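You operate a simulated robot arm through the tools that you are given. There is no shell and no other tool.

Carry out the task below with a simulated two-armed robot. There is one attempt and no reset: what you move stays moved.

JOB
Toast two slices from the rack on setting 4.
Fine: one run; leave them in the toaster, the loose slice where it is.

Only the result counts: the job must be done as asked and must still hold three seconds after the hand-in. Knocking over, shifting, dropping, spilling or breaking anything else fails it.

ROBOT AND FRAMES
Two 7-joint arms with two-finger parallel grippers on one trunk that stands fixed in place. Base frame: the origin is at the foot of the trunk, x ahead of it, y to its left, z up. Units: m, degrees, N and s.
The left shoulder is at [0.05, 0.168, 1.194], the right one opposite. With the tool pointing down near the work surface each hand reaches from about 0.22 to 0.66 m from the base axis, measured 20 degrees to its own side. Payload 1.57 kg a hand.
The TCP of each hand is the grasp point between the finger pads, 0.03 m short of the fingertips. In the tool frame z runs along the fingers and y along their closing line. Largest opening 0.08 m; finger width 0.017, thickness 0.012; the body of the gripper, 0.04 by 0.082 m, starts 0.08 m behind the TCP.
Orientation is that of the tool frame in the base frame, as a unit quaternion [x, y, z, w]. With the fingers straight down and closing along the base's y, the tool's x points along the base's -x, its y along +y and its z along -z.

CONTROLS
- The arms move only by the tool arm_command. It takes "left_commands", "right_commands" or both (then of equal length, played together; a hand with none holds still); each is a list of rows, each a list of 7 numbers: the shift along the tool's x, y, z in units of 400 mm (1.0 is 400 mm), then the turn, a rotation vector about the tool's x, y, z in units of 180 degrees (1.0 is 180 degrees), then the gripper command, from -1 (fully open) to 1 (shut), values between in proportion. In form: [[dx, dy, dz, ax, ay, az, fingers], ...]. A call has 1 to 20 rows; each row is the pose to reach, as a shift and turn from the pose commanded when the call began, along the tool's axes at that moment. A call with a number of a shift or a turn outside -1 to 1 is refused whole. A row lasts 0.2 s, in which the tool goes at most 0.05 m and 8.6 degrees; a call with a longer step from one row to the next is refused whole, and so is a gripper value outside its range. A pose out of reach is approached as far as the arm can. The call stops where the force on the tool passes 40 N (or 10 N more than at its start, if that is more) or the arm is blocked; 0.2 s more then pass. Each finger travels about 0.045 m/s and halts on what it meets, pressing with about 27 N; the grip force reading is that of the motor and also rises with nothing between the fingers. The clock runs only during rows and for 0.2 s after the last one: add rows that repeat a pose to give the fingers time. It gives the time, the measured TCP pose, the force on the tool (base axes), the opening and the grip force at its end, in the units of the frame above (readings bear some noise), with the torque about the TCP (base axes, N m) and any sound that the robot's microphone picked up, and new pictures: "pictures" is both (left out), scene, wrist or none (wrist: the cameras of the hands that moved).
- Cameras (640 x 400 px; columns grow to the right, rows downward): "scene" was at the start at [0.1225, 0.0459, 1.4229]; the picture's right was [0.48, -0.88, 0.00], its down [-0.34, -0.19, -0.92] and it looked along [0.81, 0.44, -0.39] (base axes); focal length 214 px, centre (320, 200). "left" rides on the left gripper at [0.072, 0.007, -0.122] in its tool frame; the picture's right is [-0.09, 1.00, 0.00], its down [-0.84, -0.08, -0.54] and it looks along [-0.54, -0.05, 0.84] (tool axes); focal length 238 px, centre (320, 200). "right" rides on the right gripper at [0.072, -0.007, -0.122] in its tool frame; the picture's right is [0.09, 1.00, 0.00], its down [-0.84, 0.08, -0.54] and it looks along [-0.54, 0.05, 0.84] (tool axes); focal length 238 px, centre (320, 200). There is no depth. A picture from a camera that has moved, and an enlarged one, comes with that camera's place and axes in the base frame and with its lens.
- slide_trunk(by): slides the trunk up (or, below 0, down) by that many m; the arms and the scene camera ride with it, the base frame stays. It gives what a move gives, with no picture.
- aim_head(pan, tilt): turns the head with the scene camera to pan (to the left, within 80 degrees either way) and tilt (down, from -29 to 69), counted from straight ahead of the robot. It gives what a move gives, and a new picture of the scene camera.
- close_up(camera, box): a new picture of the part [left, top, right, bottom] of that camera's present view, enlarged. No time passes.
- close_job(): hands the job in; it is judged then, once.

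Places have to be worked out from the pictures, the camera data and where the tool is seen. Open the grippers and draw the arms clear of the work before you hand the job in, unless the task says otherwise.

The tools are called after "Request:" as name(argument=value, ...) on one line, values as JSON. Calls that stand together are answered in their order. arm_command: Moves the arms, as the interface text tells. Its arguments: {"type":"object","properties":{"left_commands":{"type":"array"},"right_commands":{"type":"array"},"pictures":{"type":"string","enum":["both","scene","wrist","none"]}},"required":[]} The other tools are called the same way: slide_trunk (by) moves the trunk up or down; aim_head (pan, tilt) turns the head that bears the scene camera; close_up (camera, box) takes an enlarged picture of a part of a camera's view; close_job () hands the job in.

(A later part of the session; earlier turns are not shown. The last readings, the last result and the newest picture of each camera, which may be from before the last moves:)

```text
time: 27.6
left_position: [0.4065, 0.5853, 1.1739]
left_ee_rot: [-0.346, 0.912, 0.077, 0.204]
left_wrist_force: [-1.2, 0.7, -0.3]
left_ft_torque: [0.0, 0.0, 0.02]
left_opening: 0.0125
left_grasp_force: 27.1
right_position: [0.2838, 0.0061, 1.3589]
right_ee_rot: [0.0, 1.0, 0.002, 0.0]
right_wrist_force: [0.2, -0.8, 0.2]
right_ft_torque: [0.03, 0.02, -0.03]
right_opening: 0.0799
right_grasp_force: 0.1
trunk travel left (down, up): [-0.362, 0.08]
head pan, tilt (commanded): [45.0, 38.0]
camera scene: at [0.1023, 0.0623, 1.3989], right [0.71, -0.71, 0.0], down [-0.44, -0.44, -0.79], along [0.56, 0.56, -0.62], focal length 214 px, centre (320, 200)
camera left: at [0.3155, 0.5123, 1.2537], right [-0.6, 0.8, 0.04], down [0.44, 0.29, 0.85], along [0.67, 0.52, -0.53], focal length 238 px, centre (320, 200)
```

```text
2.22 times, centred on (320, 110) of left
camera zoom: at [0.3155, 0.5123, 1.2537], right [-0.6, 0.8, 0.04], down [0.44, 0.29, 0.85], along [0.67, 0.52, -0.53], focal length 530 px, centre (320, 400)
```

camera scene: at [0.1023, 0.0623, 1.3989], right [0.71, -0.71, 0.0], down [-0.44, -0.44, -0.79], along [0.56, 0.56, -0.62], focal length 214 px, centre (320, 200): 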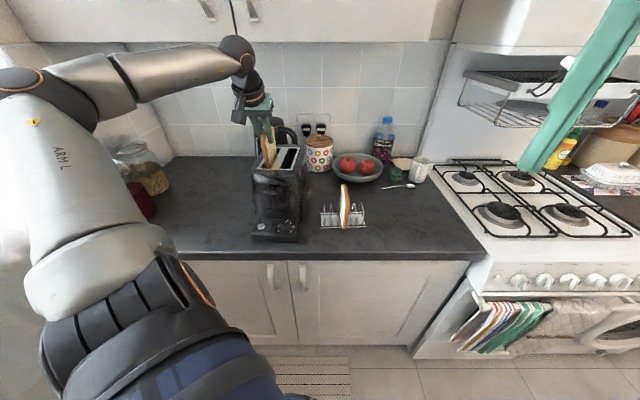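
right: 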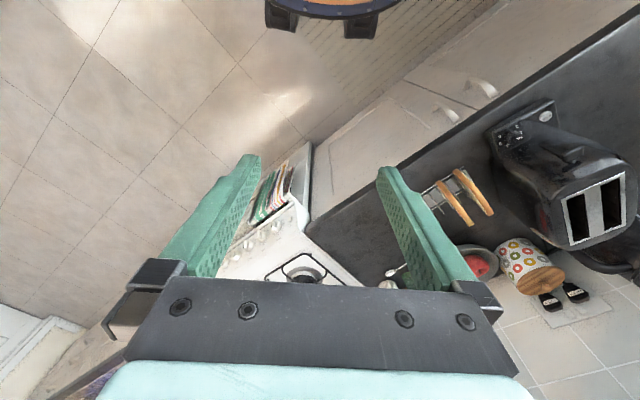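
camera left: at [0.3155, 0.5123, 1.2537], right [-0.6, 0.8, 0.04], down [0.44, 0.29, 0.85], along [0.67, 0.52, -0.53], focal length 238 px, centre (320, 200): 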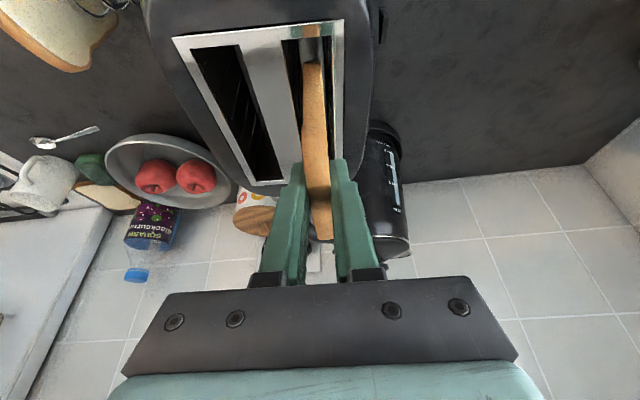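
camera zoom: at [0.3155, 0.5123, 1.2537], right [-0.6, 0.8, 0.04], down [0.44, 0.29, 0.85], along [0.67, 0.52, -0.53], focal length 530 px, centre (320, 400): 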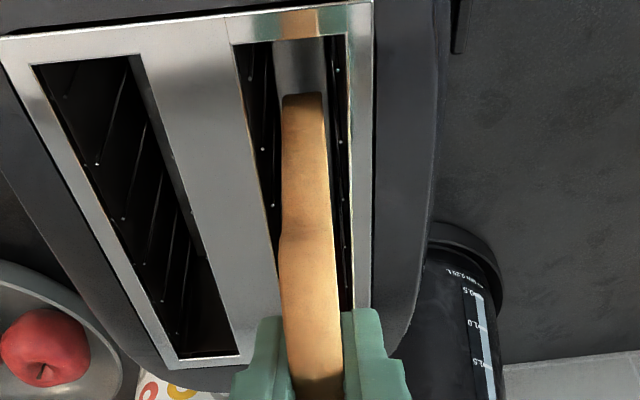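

The slice has entered the slot cleanly with no contact force. I lower it another 46 mm, leaving the fingertips just above the toaster top.

Request:
arm_command(left_commands=[[0.0128, 0, 0.0272, 0, 0, 0, 1], [0.0256, 0, 0.0544, 0, 0, 0, 1], [0.0383, 0, 0.0816, 0, 0, 0, 1], [0.049, 0, 0.1043, 0, 0, 0, 1], [0.049, 0, 0.1043, 0, 0, 0, 1]], pictures="both")

Request:
close_up(camera="scene", box=[240, 110, 320, 190])

Request:
close_up(camera="left", box=[240, 20, 400, 200])

```text
time: 28.8
left_position: [0.4072, 0.5854, 1.1274]
left_ee_rot: [-0.347, 0.912, 0.076, 0.203]
left_wrist_force: [0.7, 0.4, 0.4]
left_ft_torque: [0.0, -0.02, 0.0]
left_opening: 0.0123
left_grasp_force: 27.5
right_position: [0.2832, 0.0057, 1.3597]
right_ee_rot: [0.0, 1.0, 0.002, 0.0]
right_wrist_force: [-0.4, -0.6, 0.3]
right_ft_torque: [-0.01, -0.01, 0.0]
right_opening: 0.08
right_grasp_force: 0.0
trunk travel left (down, up): [-0.362, 0.08]
head pan, tilt (commanded): [45.0, 38.0]
camera scene: at [0.1023, 0.0623, 1.3989], right [0.71, -0.71, 0.0], down [-0.44, -0.44, -0.79], along [0.56, 0.56, -0.62], focal length 214 px, centre (320, 200)
camera left: at [0.3161, 0.5129, 1.2073], right [-0.6, 0.8, 0.04], down [0.44, 0.29, 0.85], along [0.67, 0.52, -0.53], focal length 238 px, centre (320, 200)
```

scene: 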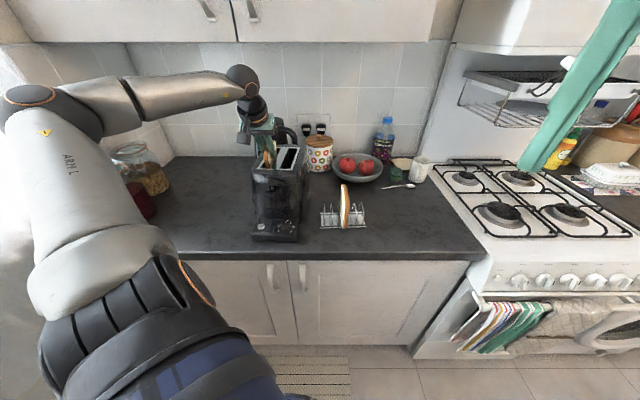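
left: 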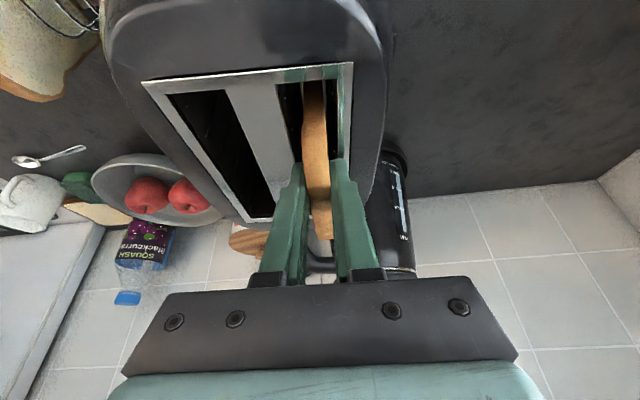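

```text
5.00 times, centred on (280, 150) of scene
camera zoom: at [0.1023, 0.0623, 1.3989], right [0.71, -0.71, 0.0], down [-0.44, -0.44, -0.79], along [0.56, 0.56, -0.62], focal length 1072 px, centre (520, 450)
```

zoom: 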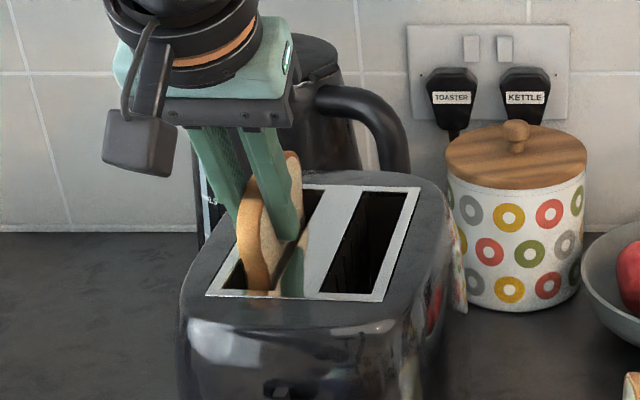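

```text
2.22 times, centred on (320, 110) of left
camera zoom: at [0.3161, 0.5129, 1.2073], right [-0.6, 0.8, 0.04], down [0.44, 0.29, 0.85], along [0.67, 0.52, -0.53], focal length 530 px, centre (320, 400)
```

zoom: 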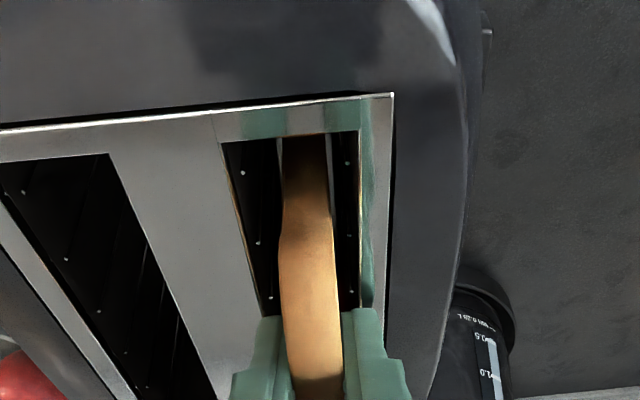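

The slice is most of the way in and the tips are a few millimetres above the plate. I open the fingers to let it settle in the slot.

Request:
arm_command(left_commands=[[0, 0, 0, 0, 0, 0, 0.5], [0, 0, 0, 0, 0, 0, 0.1], [0, 0, 0, 0, 0, 0, 0.1], [0, 0, 0, 0, 0, 0, 0.1], [0, 0, 0, 0, 0, 0, 0.1]], pictures="both")

Request:
close_up(camera="scene", box=[240, 110, 320, 190])

Request:
close_up(camera="left", box=[240, 20, 400, 200])

```text
time: 30.0
left_position: [0.4084, 0.5856, 1.1281]
left_ee_rot: [-0.346, 0.913, 0.076, 0.204]
left_wrist_force: [0.1, 0.1, -0.8]
left_ft_torque: [-0.01, 0.0, 0.0]
left_opening: 0.036
left_grasp_force: 0.0
right_position: [0.2842, 0.0059, 1.3599]
right_ee_rot: [0.0, 1.0, 0.002, 0.002]
right_wrist_force: [-0.1, -0.1, -0.9]
right_ft_torque: [-0.02, -0.01, -0.01]
right_opening: 0.08
right_grasp_force: 0.2
trunk travel left (down, up): [-0.362, 0.08]
head pan, tilt (commanded): [45.0, 38.0]
camera scene: at [0.1023, 0.0624, 1.3989], right [0.71, -0.71, 0.0], down [-0.44, -0.44, -0.79], along [0.56, 0.56, -0.62], focal length 214 px, centre (320, 200)
camera left: at [0.3161, 0.5129, 1.2074], right [-0.6, 0.8, 0.04], down [0.44, 0.29, 0.85], along [0.67, 0.52, -0.53], focal length 238 px, centre (320, 200)
```

scene: 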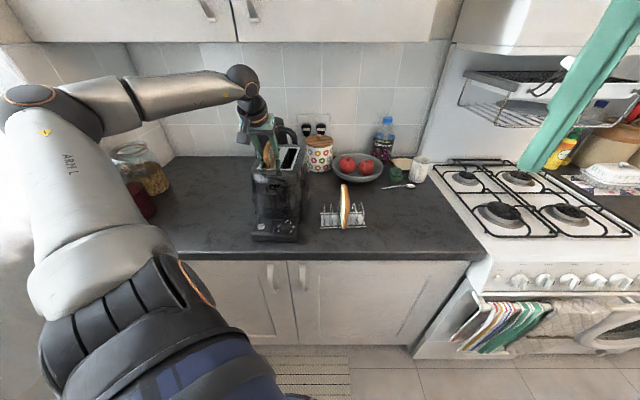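
left: 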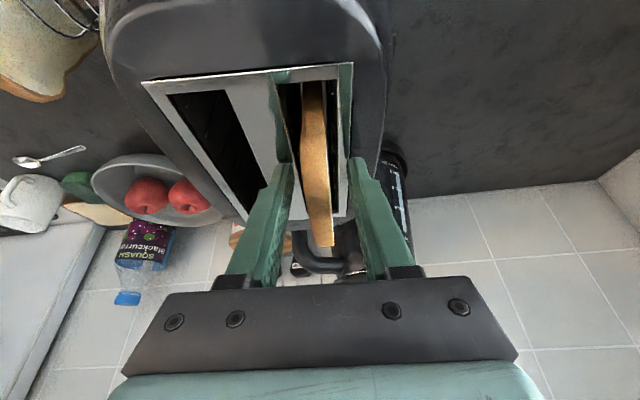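

```text
5.00 times, centred on (280, 150) of scene
camera zoom: at [0.1023, 0.0624, 1.3989], right [0.71, -0.71, 0.0], down [-0.44, -0.44, -0.79], along [0.56, 0.56, -0.62], focal length 1072 px, centre (520, 450)
```

zoom: 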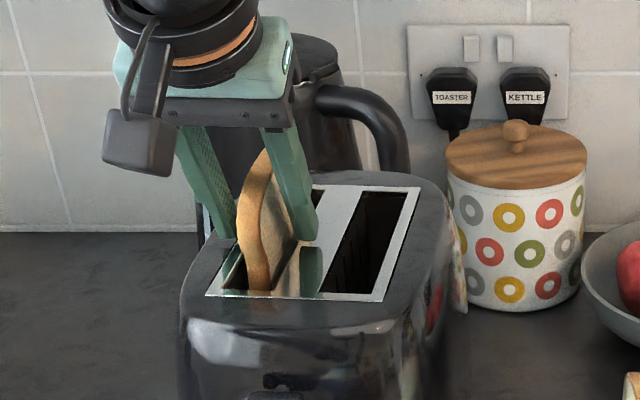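

```text
2.22 times, centred on (320, 110) of left
camera zoom: at [0.3161, 0.5129, 1.2074], right [-0.6, 0.8, 0.04], down [0.44, 0.29, 0.85], along [0.67, 0.52, -0.53], focal length 530 px, centre (320, 400)
```

zoom: 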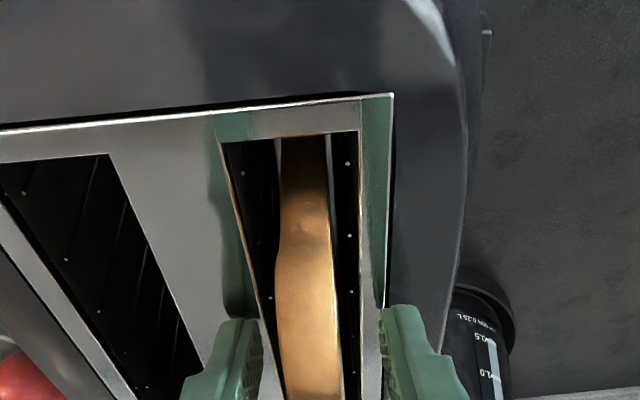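

The slice stands upright in the left slot. I raise the hand clear and look.

Request:
arm_command(left_commands=[[-0.0213, 0, -0.0453, 0, 0, 0, 0.1], [-0.0532, 0, -0.1133, 0, 0, 0, 0.1], [-0.0852, 0, -0.1813, 0, 0, 0, 0.1], [-0.1171, 0, -0.2493, 0, 0, 0, 0.1], [-0.1171, 0, -0.2493, 0, 0, 0, 0.1]], pictures="both")

Request:
close_up(camera="scene", box=[240, 120, 320, 200])

Request:
close_up(camera="left", box=[220, 0, 420, 180])

```text
time: 31.2
left_position: [0.4054, 0.5867, 1.2375]
left_ee_rot: [-0.346, 0.913, 0.077, 0.204]
left_wrist_force: [0.0, -0.5, -0.2]
left_ft_torque: [-0.01, -0.01, 0.03]
left_opening: 0.0359
left_grasp_force: 0.0
right_position: [0.2847, 0.0056, 1.3585]
right_ee_rot: [0.001, 1.0, 0.001, 0.002]
right_wrist_force: [-0.7, -1.0, 0.0]
right_ft_torque: [0.04, 0.0, 0.04]
right_opening: 0.0801
right_grasp_force: 0.0
trunk travel left (down, up): [-0.362, 0.08]
head pan, tilt (commanded): [45.0, 38.0]
camera scene: at [0.1024, 0.0627, 1.3988], right [0.71, -0.71, 0.0], down [-0.44, -0.44, -0.79], along [0.56, 0.56, -0.62], focal length 214 px, centre (320, 200)
camera left: at [0.3143, 0.5132, 1.3169], right [-0.6, 0.8, 0.04], down [0.45, 0.29, 0.85], along [0.67, 0.52, -0.53], focal length 238 px, centre (320, 200)
```

scene: 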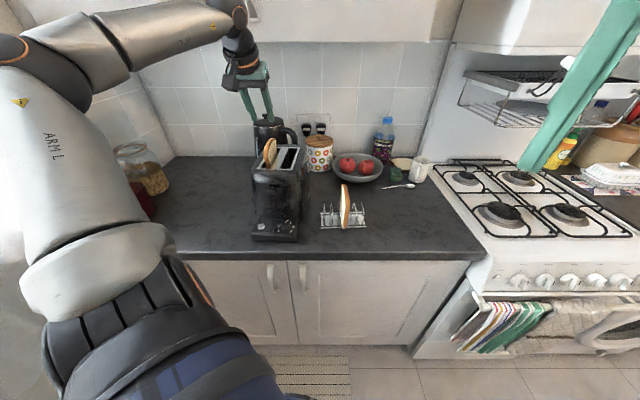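
left: 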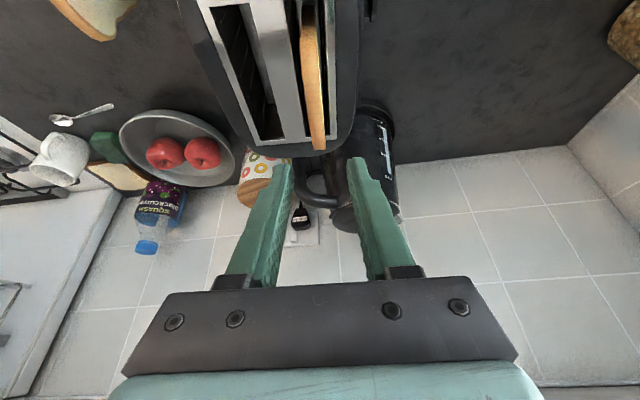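

```text
5.00 times, centred on (280, 160) of scene
camera zoom: at [0.1024, 0.0627, 1.3988], right [0.71, -0.71, 0.0], down [-0.44, -0.44, -0.79], along [0.56, 0.56, -0.62], focal length 1072 px, centre (520, 400)
```

zoom: 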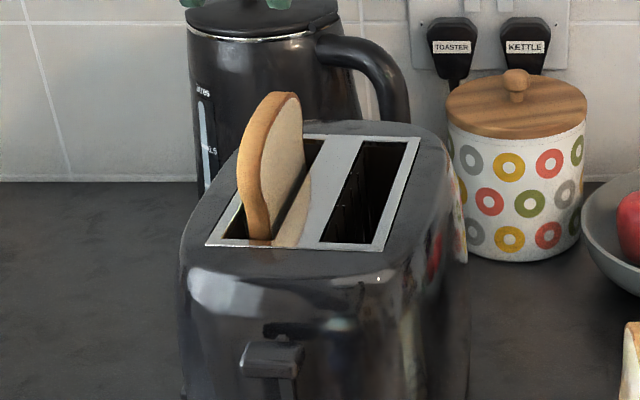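

```text
2.22 times, centred on (320, 90) of left
camera zoom: at [0.3143, 0.5132, 1.3169], right [-0.6, 0.8, 0.04], down [0.45, 0.29, 0.85], along [0.67, 0.52, -0.53], focal length 530 px, centre (320, 444)
```

zoom: 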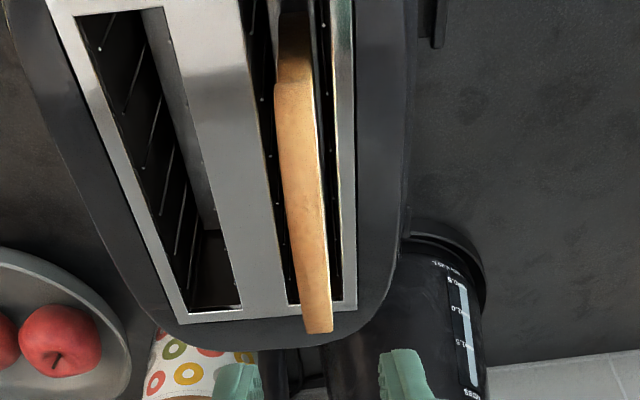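

Slice A sits upright in the left slot with its top protruding. I move back over the rack to slice B, returning to yaw 47°.

Request:
arm_command(left_commands=[[0.0587, -0.0862, 0.0206, -0.0019, 0, -0.004, 0], [0.1174, -0.1724, 0.0413, -0.0037, 0, -0.0079, 0], [0.1761, -0.2586, 0.0619, -0.0056, 0, -0.0119, 0], [0.2347, -0.3447, 0.0826, -0.0074, 0, -0.0158, 0], [0.2934, -0.4309, 0.1032, -0.0093, 0, -0.0198, 0], [0.3521, -0.5171, 0.1239, -0.0111, 0, -0.0237, 0], [0.4108, -0.6033, 0.1445, -0.013, 0, -0.0277, 0], [0.4108, -0.6033, 0.1445, -0.013, 0, -0.0277, 0]], pictures="both")

Request:
close_up(camera="left", box=[220, 40, 420, 200])

Request:
close_up(camera="scene", box=[300, 150, 380, 240])

```text
time: 33.0
left_position: [0.475, 0.3222, 1.1144]
left_ee_rot: [-0.389, 0.895, 0.085, 0.201]
left_wrist_force: [0.5, -0.2, 1.0]
left_ft_torque: [0.02, -0.01, 0.02]
left_opening: 0.04
left_grasp_force: 0.0
right_position: [0.284, 0.0063, 1.3602]
right_ee_rot: [0.0, 1.0, 0.001, 0.001]
right_wrist_force: [-0.2, 0.6, -1.2]
right_ft_torque: [0.01, 0.0, -0.01]
right_opening: 0.0799
right_grasp_force: 0.1
trunk travel left (down, up): [-0.362, 0.08]
head pan, tilt (commanded): [45.0, 38.0]
camera scene: at [0.102, 0.0626, 1.3989], right [0.71, -0.71, 0.0], down [-0.43, -0.44, -0.79], along [0.56, 0.56, -0.62], focal length 214 px, centre (320, 200)
camera left: at [0.3925, 0.241, 1.1945], right [-0.67, 0.74, 0.04], down [0.41, 0.33, 0.85], along [0.61, 0.58, -0.53], focal length 238 px, centre (320, 200)
```

scene: 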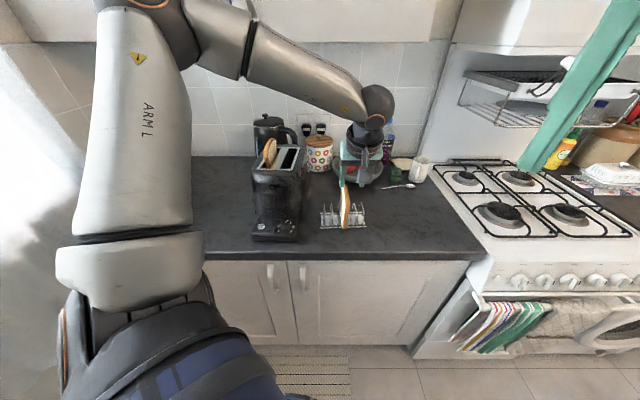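
left: 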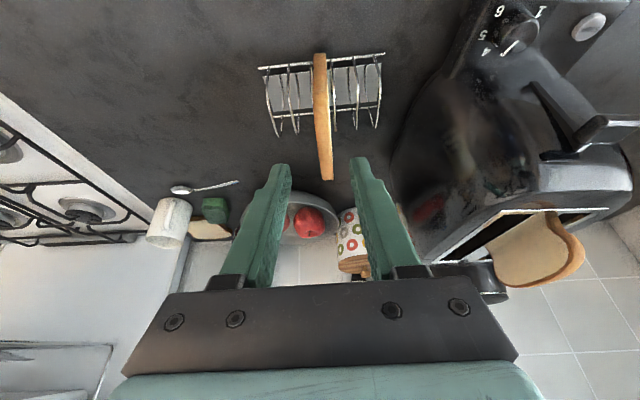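

```text
2.50 times, centred on (320, 120) of left
camera zoom: at [0.3925, 0.241, 1.1945], right [-0.67, 0.74, 0.04], down [0.41, 0.33, 0.85], along [0.61, 0.58, -0.53], focal length 596 px, centre (320, 400)
```

zoom: 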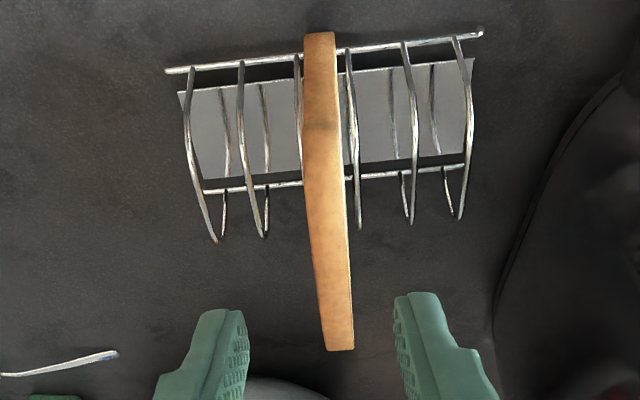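

```text
4.44 times, centred on (340, 195) of scene
camera zoom: at [0.102, 0.0626, 1.3989], right [0.71, -0.71, 0.0], down [-0.43, -0.44, -0.79], along [0.56, 0.56, -0.62], focal length 953 px, centre (231, 222)
```

zoom: 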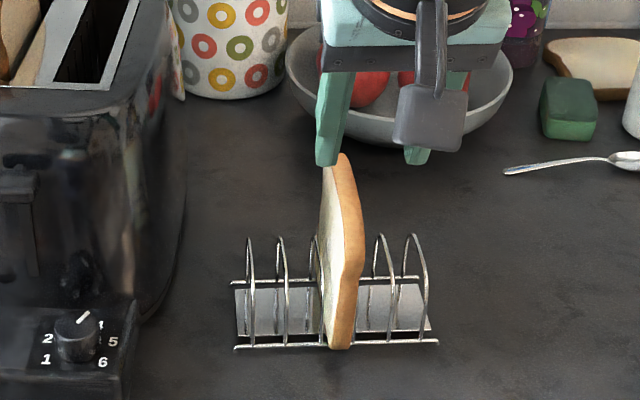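

Slice B's yaw matches the tool, but it sits 4 mm to the tool's +y side. I correct that and descend with the fingers 40 mm apart.

Request:
arm_command(left_commands=[[0.002, 0.0105, 0.03, 0, 0, 0, 0], [0.005, 0.0105, 0.09, 0, 0, 0, 0], [0.008, 0.0105, 0.15, 0, 0, 0, 0], [0.01, 0.0105, 0.2, 0, 0, 0, 0], [0.01, 0.0105, 0.244, 0, 0, 0, 0], [0.01, 0.0105, 0.244, 0, 0, 0, 0]], pictures="both")

Request:
close_up(camera="left", box=[220, 40, 420, 200])

Request:
close_up(camera="scene", box=[300, 150, 380, 240])

```text
time: 34.4
left_position: [0.4977, 0.3524, 1.0279]
left_ee_rot: [-0.389, 0.895, 0.086, 0.201]
left_wrist_force: [0.6, 0.0, -0.2]
left_ft_torque: [0.03, 0.01, -0.01]
left_opening: 0.0401
left_grasp_force: 0.1
right_position: [0.2851, 0.0065, 1.3592]
right_ee_rot: [0.0, 1.0, 0.002, 0.001]
right_wrist_force: [0.4, 0.0, 0.3]
right_ft_torque: [-0.03, -0.01, 0.0]
right_opening: 0.08
right_grasp_force: 0.0
trunk travel left (down, up): [-0.362, 0.08]
head pan, tilt (commanded): [45.0, 38.0]
camera scene: at [0.1022, 0.0623, 1.3989], right [0.71, -0.71, 0.0], down [-0.43, -0.44, -0.79], along [0.56, 0.56, -0.62], focal length 214 px, centre (320, 200)
camera left: at [0.4141, 0.2707, 1.1071], right [-0.67, 0.74, 0.04], down [0.41, 0.33, 0.85], along [0.61, 0.58, -0.53], focal length 238 px, centre (320, 200)
```

scene: 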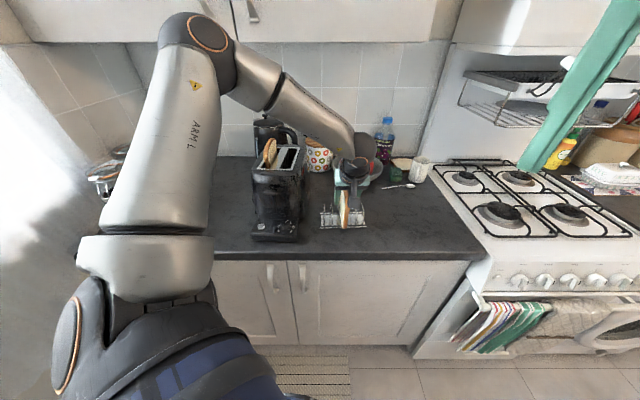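
left: 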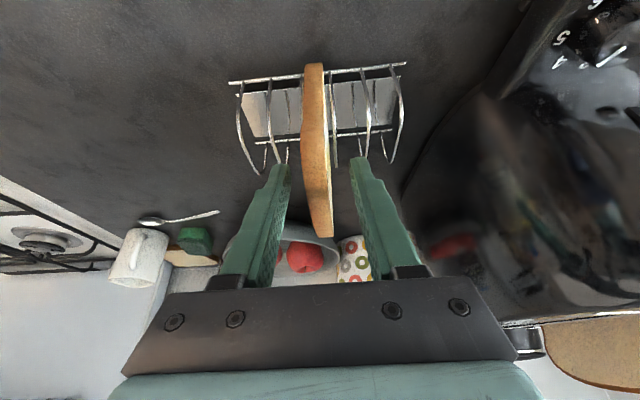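

```text
2.50 times, centred on (320, 120) of left
camera zoom: at [0.4141, 0.2707, 1.1071], right [-0.67, 0.74, 0.04], down [0.41, 0.33, 0.85], along [0.61, 0.58, -0.53], focal length 596 px, centre (320, 400)
```

zoom: 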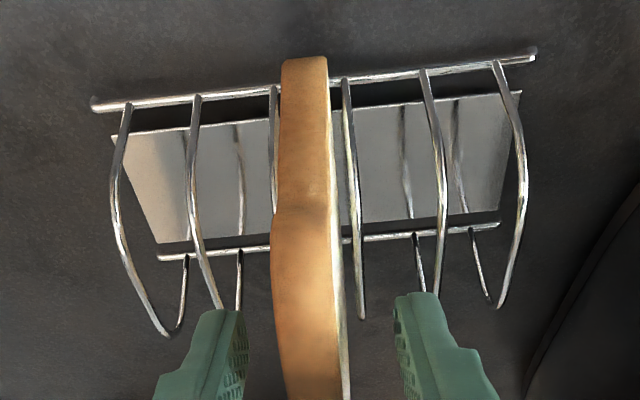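

```text
4.44 times, centred on (340, 195) of scene
camera zoom: at [0.1022, 0.0623, 1.3989], right [0.71, -0.71, 0.0], down [-0.43, -0.44, -0.79], along [0.56, 0.56, -0.62], focal length 953 px, centre (231, 222)
```

zoom: 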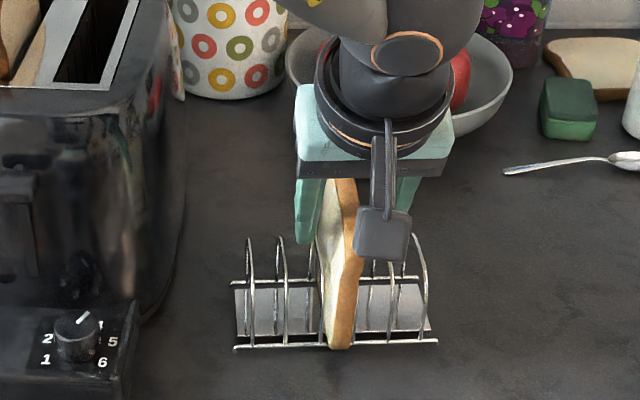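

Slice B is between the fingers within about 1 mm of centre. I close on it.

Request:
arm_command(left_commands=[[0, -0.002, 0.004, 0, 0, 0, 0.3], [0, -0.002, 0.006, 0, 0, 0, 0.6], [0, -0.002, 0.006, 0, 0, 0, 1], [0, -0.002, 0.006, 0, 0, 0, 1], [0, -0.002, 0.006, 0, 0, 0, 1]], pictures="wrist")

Request:
close_up(camera="left", box=[220, 40, 420, 200])

```text
time: 35.6
left_position: [0.4985, 0.3532, 1.0229]
left_ee_rot: [-0.39, 0.894, 0.087, 0.201]
left_wrist_force: [-0.2, 0.3, 0.3]
left_ft_torque: [-0.01, 0.01, 0.0]
left_opening: 0.0123
left_grasp_force: 27.1
right_position: [0.2842, 0.0065, 1.359]
right_ee_rot: [-0.001, 1.0, 0.002, 0.0]
right_wrist_force: [-0.1, -0.3, -0.4]
right_ft_torque: [0.0, 0.0, -0.01]
right_opening: 0.0802
right_grasp_force: 0.0
trunk travel left (down, up): [-0.362, 0.08]
head pan, tilt (commanded): [45.0, 38.0]
camera left: at [0.4144, 0.2718, 1.1037], right [-0.67, 0.74, 0.04], down [0.41, 0.33, 0.85], along [0.61, 0.58, -0.53], focal length 238 px, centre (320, 200)
```

left: 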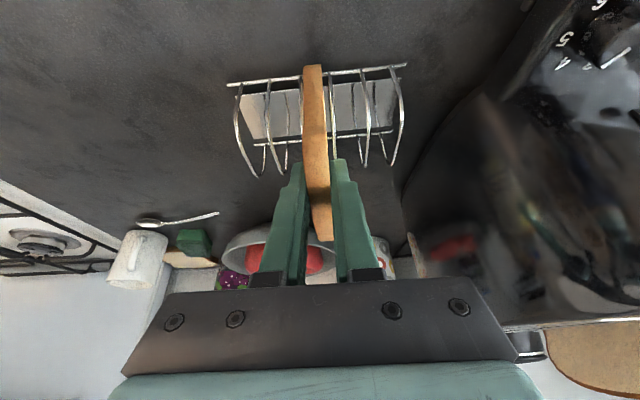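

```text
2.50 times, centred on (320, 120) of left
camera zoom: at [0.4144, 0.2718, 1.1037], right [-0.67, 0.74, 0.04], down [0.41, 0.33, 0.85], along [0.61, 0.58, -0.53], focal length 596 px, centre (320, 400)
```

zoom: 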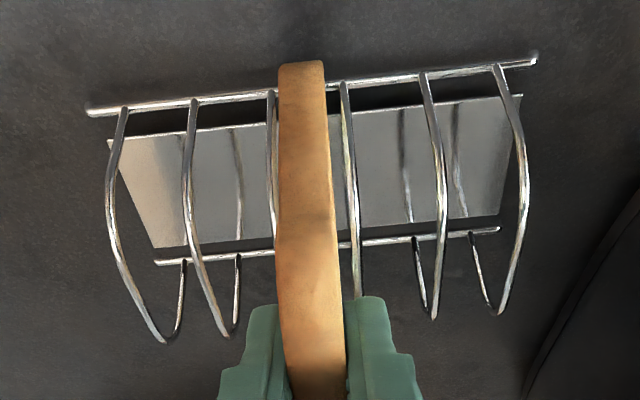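

Slice B is gripped at 12 mm and 27 N. I lift it straight up by 21 cm, slowly at first.

Request:
arm_command(left_commands=[[-0.0107, 0, -0.0226, 0, 0, 0, 1], [-0.0214, 0, -0.0451, 0, 0, 0, 1], [-0.032, 0, -0.0677, 0, 0, 0, 1], [-0.0534, 0, -0.1128, 0, 0, 0, 1], [-0.0854, -0.0003, -0.1805, 0, 0, 0, 1], [-0.1282, -0.0004, -0.2708, 0, 0, 0, 1], [-0.1762, -0.0005, -0.3723, 0, 0, 0, 1], [-0.2243, -0.0006, -0.4739, 0, 0, 0, 1], [-0.2243, -0.0006, -0.4739, 0, 0, 0, 1]], pictures="both")

Request:
close_up(camera="scene", box=[310, 175, 380, 240])

Request:
close_up(camera="left", box=[220, 40, 420, 200])

```text
time: 37.6
left_position: [0.497, 0.3549, 1.2341]
left_ee_rot: [-0.389, 0.895, 0.087, 0.2]
left_wrist_force: [1.1, -0.2, -0.7]
left_ft_torque: [-0.03, 0.02, -0.02]
left_opening: 0.0122
left_grasp_force: 26.8
right_position: [0.2853, 0.0064, 1.3591]
right_ee_rot: [0.0, 1.0, 0.001, 0.001]
right_wrist_force: [0.6, 0.4, -0.1]
right_ft_torque: [0.0, 0.01, 0.0]
right_opening: 0.0799
right_grasp_force: 0.0
trunk travel left (down, up): [-0.362, 0.08]
head pan, tilt (commanded): [45.0, 38.0]
camera scene: at [0.1026, 0.0625, 1.3988], right [0.71, -0.71, 0.0], down [-0.44, -0.44, -0.79], along [0.56, 0.56, -0.62], focal length 214 px, centre (320, 200)
camera left: at [0.413, 0.2739, 1.3144], right [-0.67, 0.74, 0.04], down [0.42, 0.33, 0.85], along [0.61, 0.58, -0.53], focal length 238 px, centre (320, 200)
```

scene: 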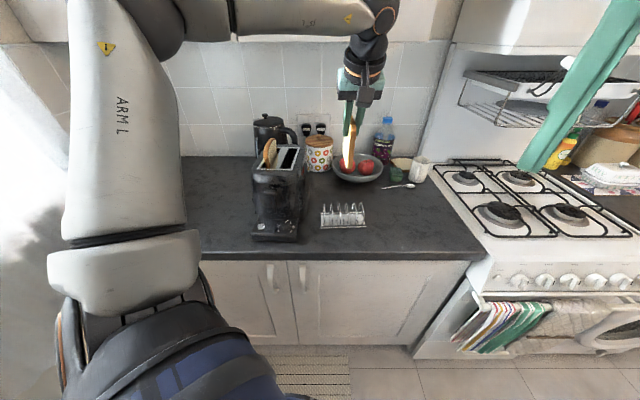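
left: 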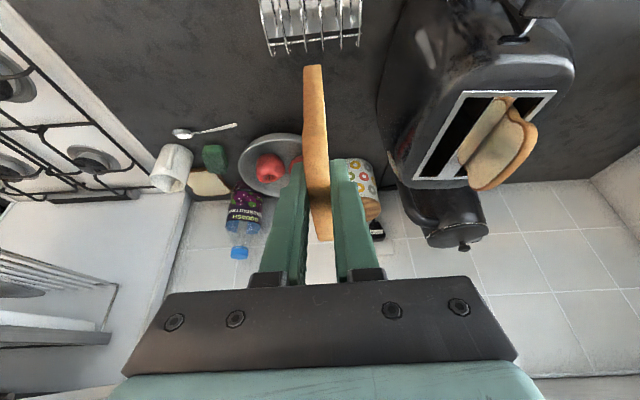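

```text
6.15 times, centred on (345, 208) of scene
camera zoom: at [0.1026, 0.0625, 1.3988], right [0.71, -0.71, 0.0], down [-0.44, -0.44, -0.79], along [0.56, 0.56, -0.62], focal length 1320 px, centre (166, 154)
```

zoom: 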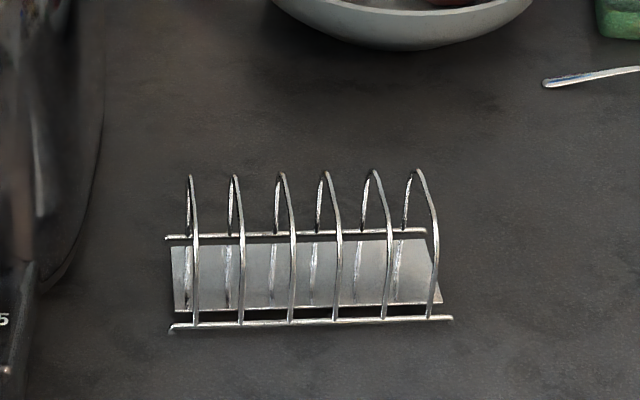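

```text
2.50 times, centred on (320, 120) of left
camera zoom: at [0.413, 0.2739, 1.3144], right [-0.67, 0.74, 0.04], down [0.42, 0.33, 0.85], along [0.61, 0.58, -0.53], focal length 596 px, centre (320, 400)
```

zoom: 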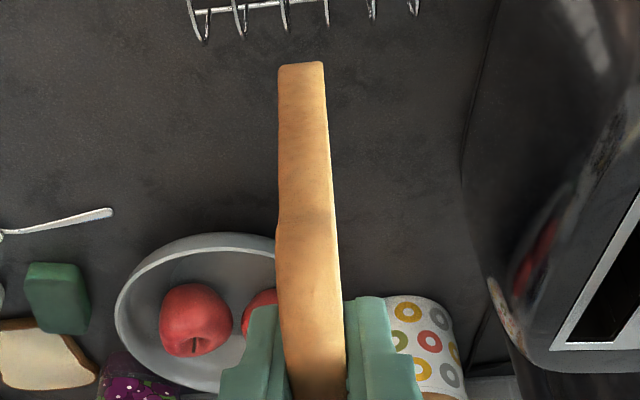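

The rack is unmoved and slice B hangs straight. I carry it over the right slot, turning back to 41.5°.

Request:
arm_command(left_commands=[[-0.046, 0.0826, 0.0214, 0.0026, 0, 0.0055, 1], [-0.092, 0.1651, 0.0428, 0.0052, 0, 0.011, 1], [-0.138, 0.2477, 0.0642, 0.0079, 0, 0.0166, 1], [-0.184, 0.3302, 0.0856, 0.0105, 0, 0.0221, 1], [-0.23, 0.4128, 0.107, 0.0131, 0, 0.0276, 1], [-0.23, 0.4128, 0.107, 0.0131, 0, 0.0276, 1]], pictures="both")

Request:
close_up(camera="scene", box=[240, 110, 320, 190])

Request:
close_up(camera="left", box=[250, 0, 390, 160])

```text
time: 39.0
left_position: [0.4447, 0.5402, 1.2329]
left_ee_rot: [-0.346, 0.913, 0.077, 0.204]
left_wrist_force: [-0.4, 0.7, 0.1]
left_ft_torque: [0.0, 0.03, -0.01]
left_opening: 0.0123
left_grasp_force: 27.1
right_position: [0.2835, 0.0056, 1.3598]
right_ee_rot: [0.0, 1.0, 0.002, 0.001]
right_wrist_force: [-0.5, -0.4, 0.8]
right_ft_torque: [0.01, 0.02, -0.01]
right_opening: 0.0799
right_grasp_force: 0.1
trunk travel left (down, up): [-0.362, 0.08]
head pan, tilt (commanded): [45.0, 38.0]
camera scene: at [0.1024, 0.062, 1.3989], right [0.71, -0.71, 0.0], down [-0.44, -0.44, -0.79], along [0.56, 0.56, -0.62], focal length 214 px, centre (320, 200)
camera left: at [0.3536, 0.4677, 1.3129], right [-0.6, 0.8, 0.04], down [0.44, 0.29, 0.85], along [0.67, 0.52, -0.53], focal length 238 px, centre (320, 200)
```

scene: 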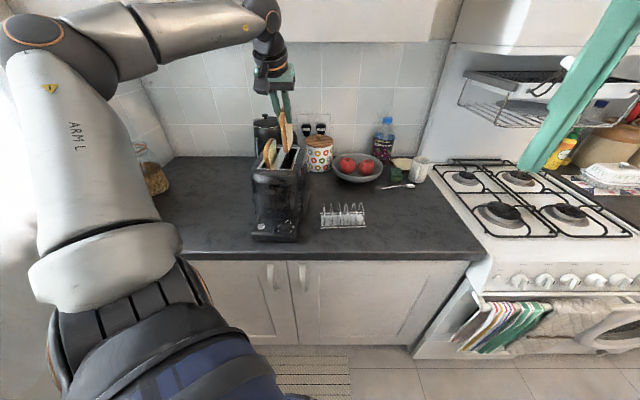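
left: 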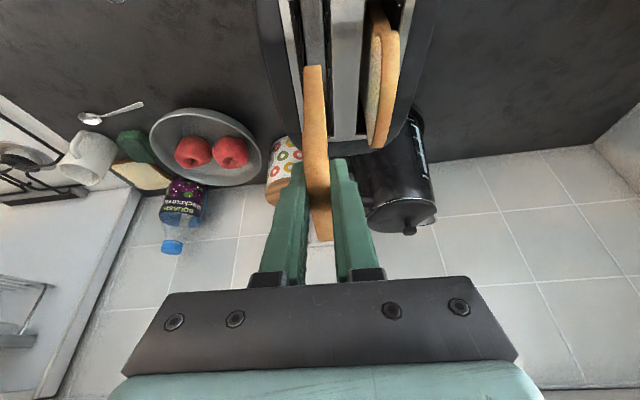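

```text
5.00 times, centred on (280, 150) of scene
camera zoom: at [0.1024, 0.062, 1.3989], right [0.71, -0.71, 0.0], down [-0.44, -0.44, -0.79], along [0.56, 0.56, -0.62], focal length 1072 px, centre (520, 450)
```

zoom: 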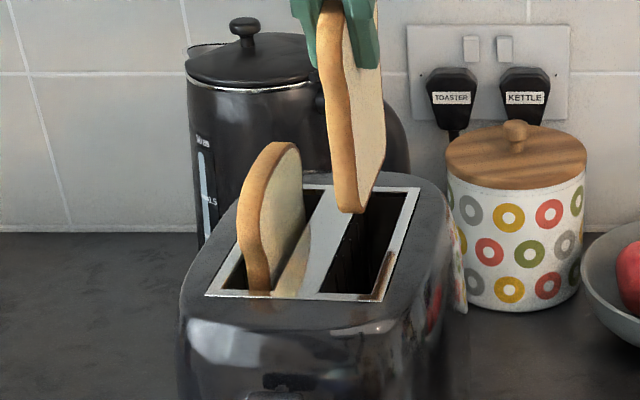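

```text
2.50 times, centred on (320, 80) of left
camera zoom: at [0.3536, 0.4677, 1.3129], right [-0.6, 0.8, 0.04], down [0.44, 0.29, 0.85], along [0.67, 0.52, -0.53], focal length 596 px, centre (320, 500)
```

zoom: 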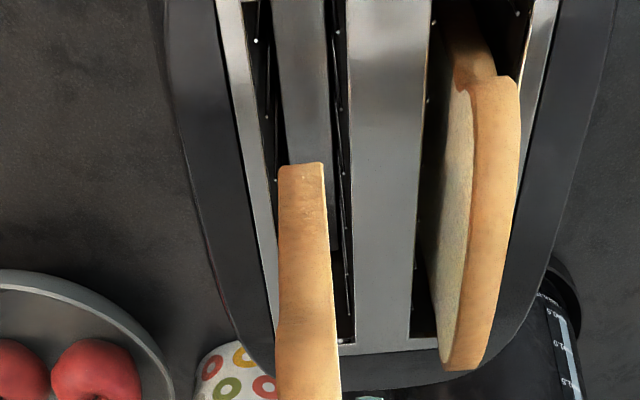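

Slice B's bottom is about 1 mm right of the right slot's centre line. I correct that and lower it 6 cm.

Request:
arm_command(left_commands=[[0.0213, 0.003, 0.0453, 0, 0, 0, 1], [0.0426, 0.003, 0.0907, 0, 0, 0, 1], [0.0532, 0.003, 0.1133, 0, 0, 0, 1], [0.0639, 0.003, 0.136, 0, 0, 0, 1], [0.0639, 0.003, 0.136, 0, 0, 0, 1]], pictures="both")

Request:
close_up(camera="scene", box=[240, 110, 320, 190])

Request:
close_up(camera="left", box=[240, 20, 400, 200])

```text
time: 40.2
left_position: [0.4469, 0.5413, 1.1742]
left_ee_rot: [-0.347, 0.912, 0.077, 0.204]
left_wrist_force: [-0.4, 0.1, -0.8]
left_ft_torque: [-0.02, 0.03, 0.01]
left_opening: 0.0122
left_grasp_force: 27.1
right_position: [0.2828, 0.0047, 1.3592]
right_ee_rot: [0.0, 1.0, 0.002, 0.001]
right_wrist_force: [0.7, -1.2, 0.3]
right_ft_torque: [0.01, -0.01, -0.01]
right_opening: 0.0798
right_grasp_force: 0.0
trunk travel left (down, up): [-0.362, 0.08]
head pan, tilt (commanded): [45.0, 38.0]
camera scene: at [0.1023, 0.0623, 1.3989], right [0.71, -0.71, 0.0], down [-0.44, -0.44, -0.79], along [0.56, 0.56, -0.62], focal length 214 px, centre (320, 200)
camera left: at [0.3548, 0.468, 1.2543], right [-0.6, 0.8, 0.04], down [0.44, 0.29, 0.85], along [0.67, 0.52, -0.53], focal length 238 px, centre (320, 200)
```

scene: 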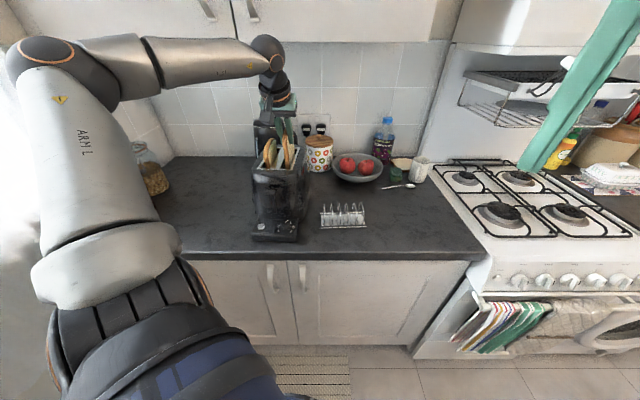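
left: 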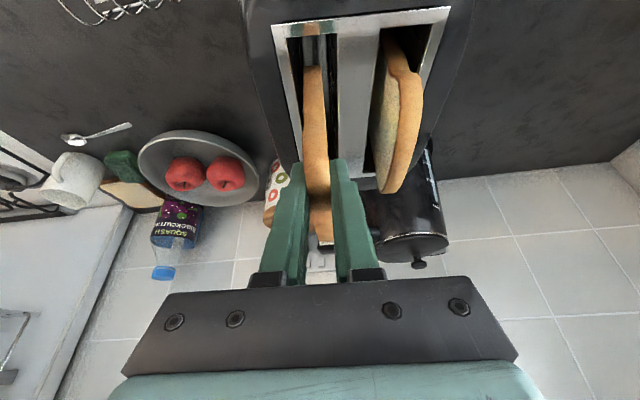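

```text
5.00 times, centred on (280, 150) of scene
camera zoom: at [0.1023, 0.0623, 1.3989], right [0.71, -0.71, 0.0], down [-0.44, -0.44, -0.79], along [0.56, 0.56, -0.62], focal length 1072 px, centre (520, 450)
```

zoom: 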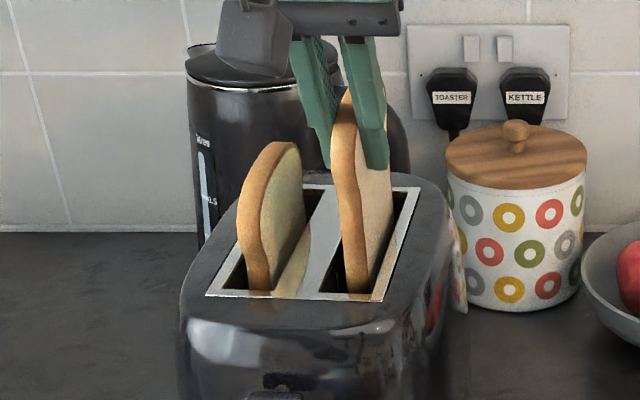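

```text
2.22 times, centred on (320, 110) of left
camera zoom: at [0.3548, 0.468, 1.2543], right [-0.6, 0.8, 0.04], down [0.44, 0.29, 0.85], along [0.67, 0.52, -0.53], focal length 530 px, centre (320, 400)
```

zoom: 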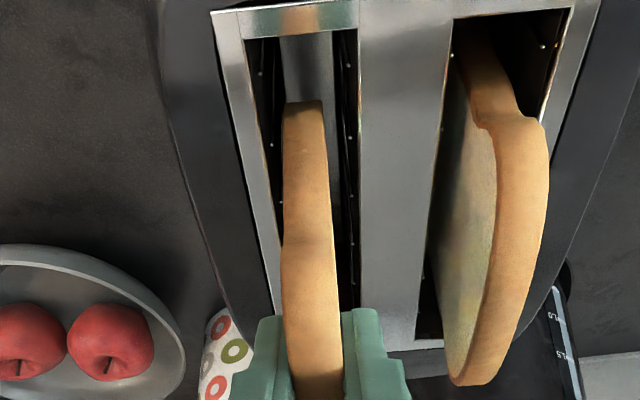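

Slice B has entered the right slot centrally without contact. I lower it the remaining 46 mm.

Request:
arm_command(left_commands=[[0.0128, 0, 0.0272, 0, 0, 0, 1], [0.0256, 0, 0.0544, 0, 0, 0, 1], [0.0383, 0, 0.0816, 0, 0, 0, 1], [0.049, 0, 0.1043, 0, 0, 0, 1], [0.049, 0, 0.1043, 0, 0, 0, 1]], pictures="both")

Request:
close_up(camera="scene", box=[240, 110, 320, 190])

Request:
close_up(camera="left", box=[240, 20, 400, 200])

```text
time: 41.4
left_position: [0.4457, 0.5395, 1.1273]
left_ee_rot: [-0.346, 0.913, 0.077, 0.204]
left_wrist_force: [0.1, 0.6, 0.1]
left_ft_torque: [0.0, 0.03, -0.01]
left_opening: 0.012
left_grasp_force: 27.3
right_position: [0.2833, 0.0055, 1.3595]
right_ee_rot: [0.0, 1.0, 0.002, 0.0]
right_wrist_force: [0.1, 0.3, -0.3]
right_ft_torque: [-0.01, 0.0, 0.01]
right_opening: 0.08
right_grasp_force: 0.1
trunk travel left (down, up): [-0.362, 0.08]
head pan, tilt (commanded): [45.0, 38.0]
camera scene: at [0.1023, 0.0624, 1.3989], right [0.71, -0.71, 0.0], down [-0.44, -0.44, -0.79], along [0.56, 0.56, -0.62], focal length 214 px, centre (320, 200)
camera left: at [0.3544, 0.4674, 1.207], right [-0.6, 0.8, 0.04], down [0.44, 0.29, 0.85], along [0.67, 0.52, -0.53], focal length 238 px, centre (320, 200)
```

scene: 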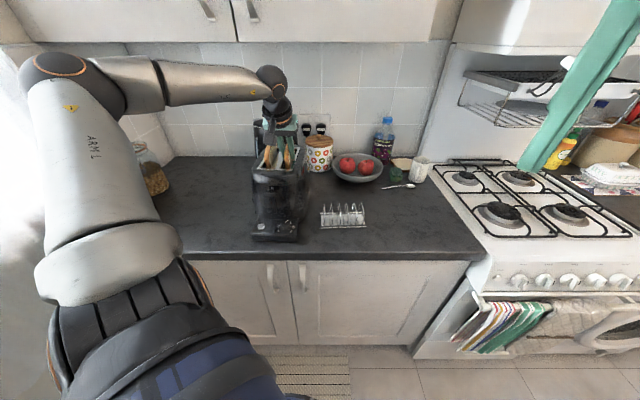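
left: 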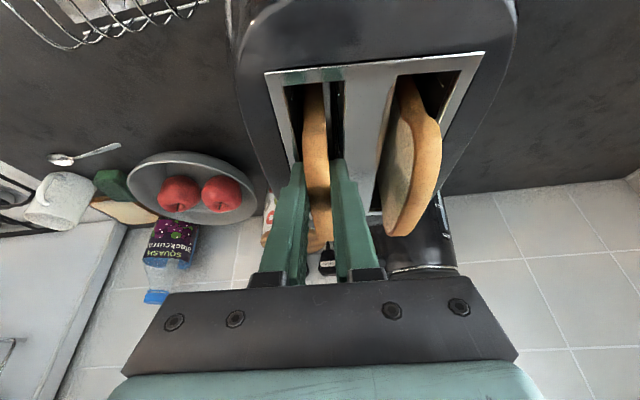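

```text
5.00 times, centred on (280, 150) of scene
camera zoom: at [0.1023, 0.0624, 1.3989], right [0.71, -0.71, 0.0], down [-0.44, -0.44, -0.79], along [0.56, 0.56, -0.62], focal length 1072 px, centre (520, 450)
```

zoom: 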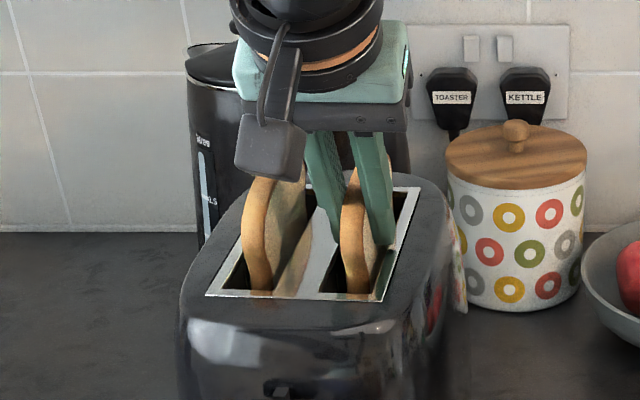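

```text
2.22 times, centred on (320, 110) of left
camera zoom: at [0.3544, 0.4674, 1.207], right [-0.6, 0.8, 0.04], down [0.44, 0.29, 0.85], along [0.67, 0.52, -0.53], focal length 530 px, centre (320, 400)
```

zoom: 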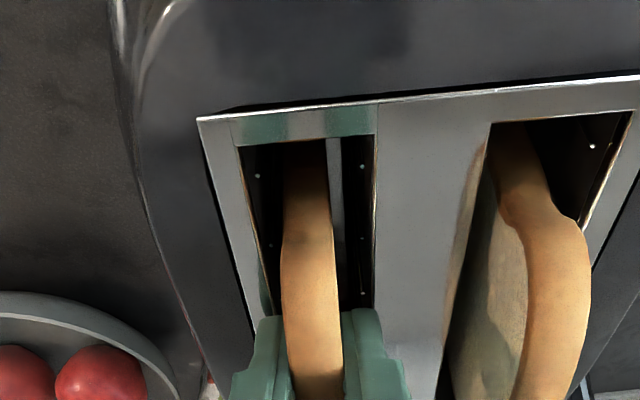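

No contact and the tips are just above the plate. I open to 30 mm, which keeps the fingers clear of slice A, so slice B settles.

Request:
arm_command(left_commands=[[0, 0, 0, 0, 0, 0, 0.5], [0, 0, 0, 0, 0, 0, 0.2], [0, 0, 0, 0, 0, 0, 0.2], [0, 0, 0, 0, 0, 0, 0.2], [0, 0, 0, 0, 0, 0, 0.2]], pictures="both")

Request:
close_up(camera="scene", box=[240, 110, 320, 190])

Request:
close_up(camera="left", box=[240, 20, 400, 200])

```text
time: 42.6
left_position: [0.4459, 0.5409, 1.127]
left_ee_rot: [-0.347, 0.912, 0.077, 0.204]
left_wrist_force: [0.3, 0.1, -1.1]
left_ft_torque: [0.02, -0.02, 0.01]
left_opening: 0.0319
left_grasp_force: 0.1
right_position: [0.2838, 0.0055, 1.3603]
right_ee_rot: [-0.001, 1.0, 0.002, 0.001]
right_wrist_force: [0.0, 0.1, 0.5]
right_ft_torque: [0.03, -0.02, -0.01]
right_opening: 0.08
right_grasp_force: 0.1
trunk travel left (down, up): [-0.362, 0.08]
head pan, tilt (commanded): [45.0, 38.0]
camera scene: at [0.1023, 0.0624, 1.3989], right [0.71, -0.71, 0.0], down [-0.44, -0.44, -0.79], along [0.56, 0.56, -0.62], focal length 214 px, centre (320, 200)
camera left: at [0.3544, 0.4674, 1.2073], right [-0.6, 0.8, 0.04], down [0.44, 0.29, 0.85], along [0.67, 0.52, -0.53], focal length 238 px, centre (320, 200)
```

scene: 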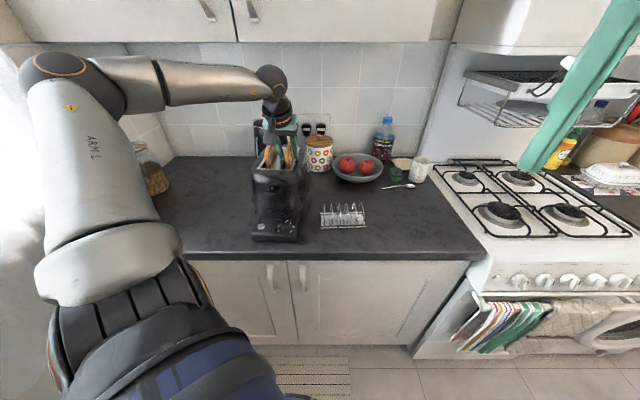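
left: 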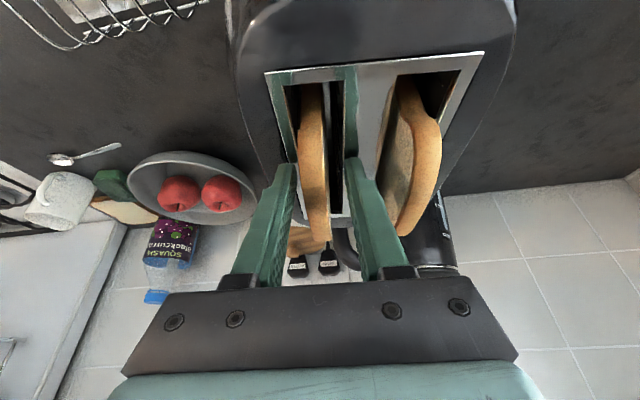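

```text
5.00 times, centred on (280, 150) of scene
camera zoom: at [0.1023, 0.0624, 1.3989], right [0.71, -0.71, 0.0], down [-0.44, -0.44, -0.79], along [0.56, 0.56, -0.62], focal length 1072 px, centre (520, 450)
```

zoom: 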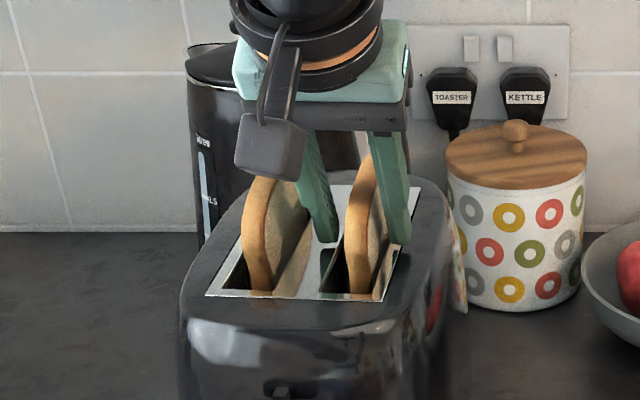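

```text
2.22 times, centred on (320, 110) of left
camera zoom: at [0.3544, 0.4674, 1.2073], right [-0.6, 0.8, 0.04], down [0.44, 0.29, 0.85], along [0.67, 0.52, -0.53], focal length 530 px, centre (320, 400)
```

zoom: 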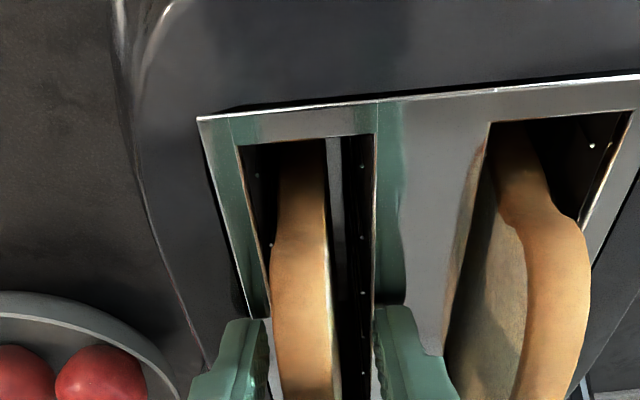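

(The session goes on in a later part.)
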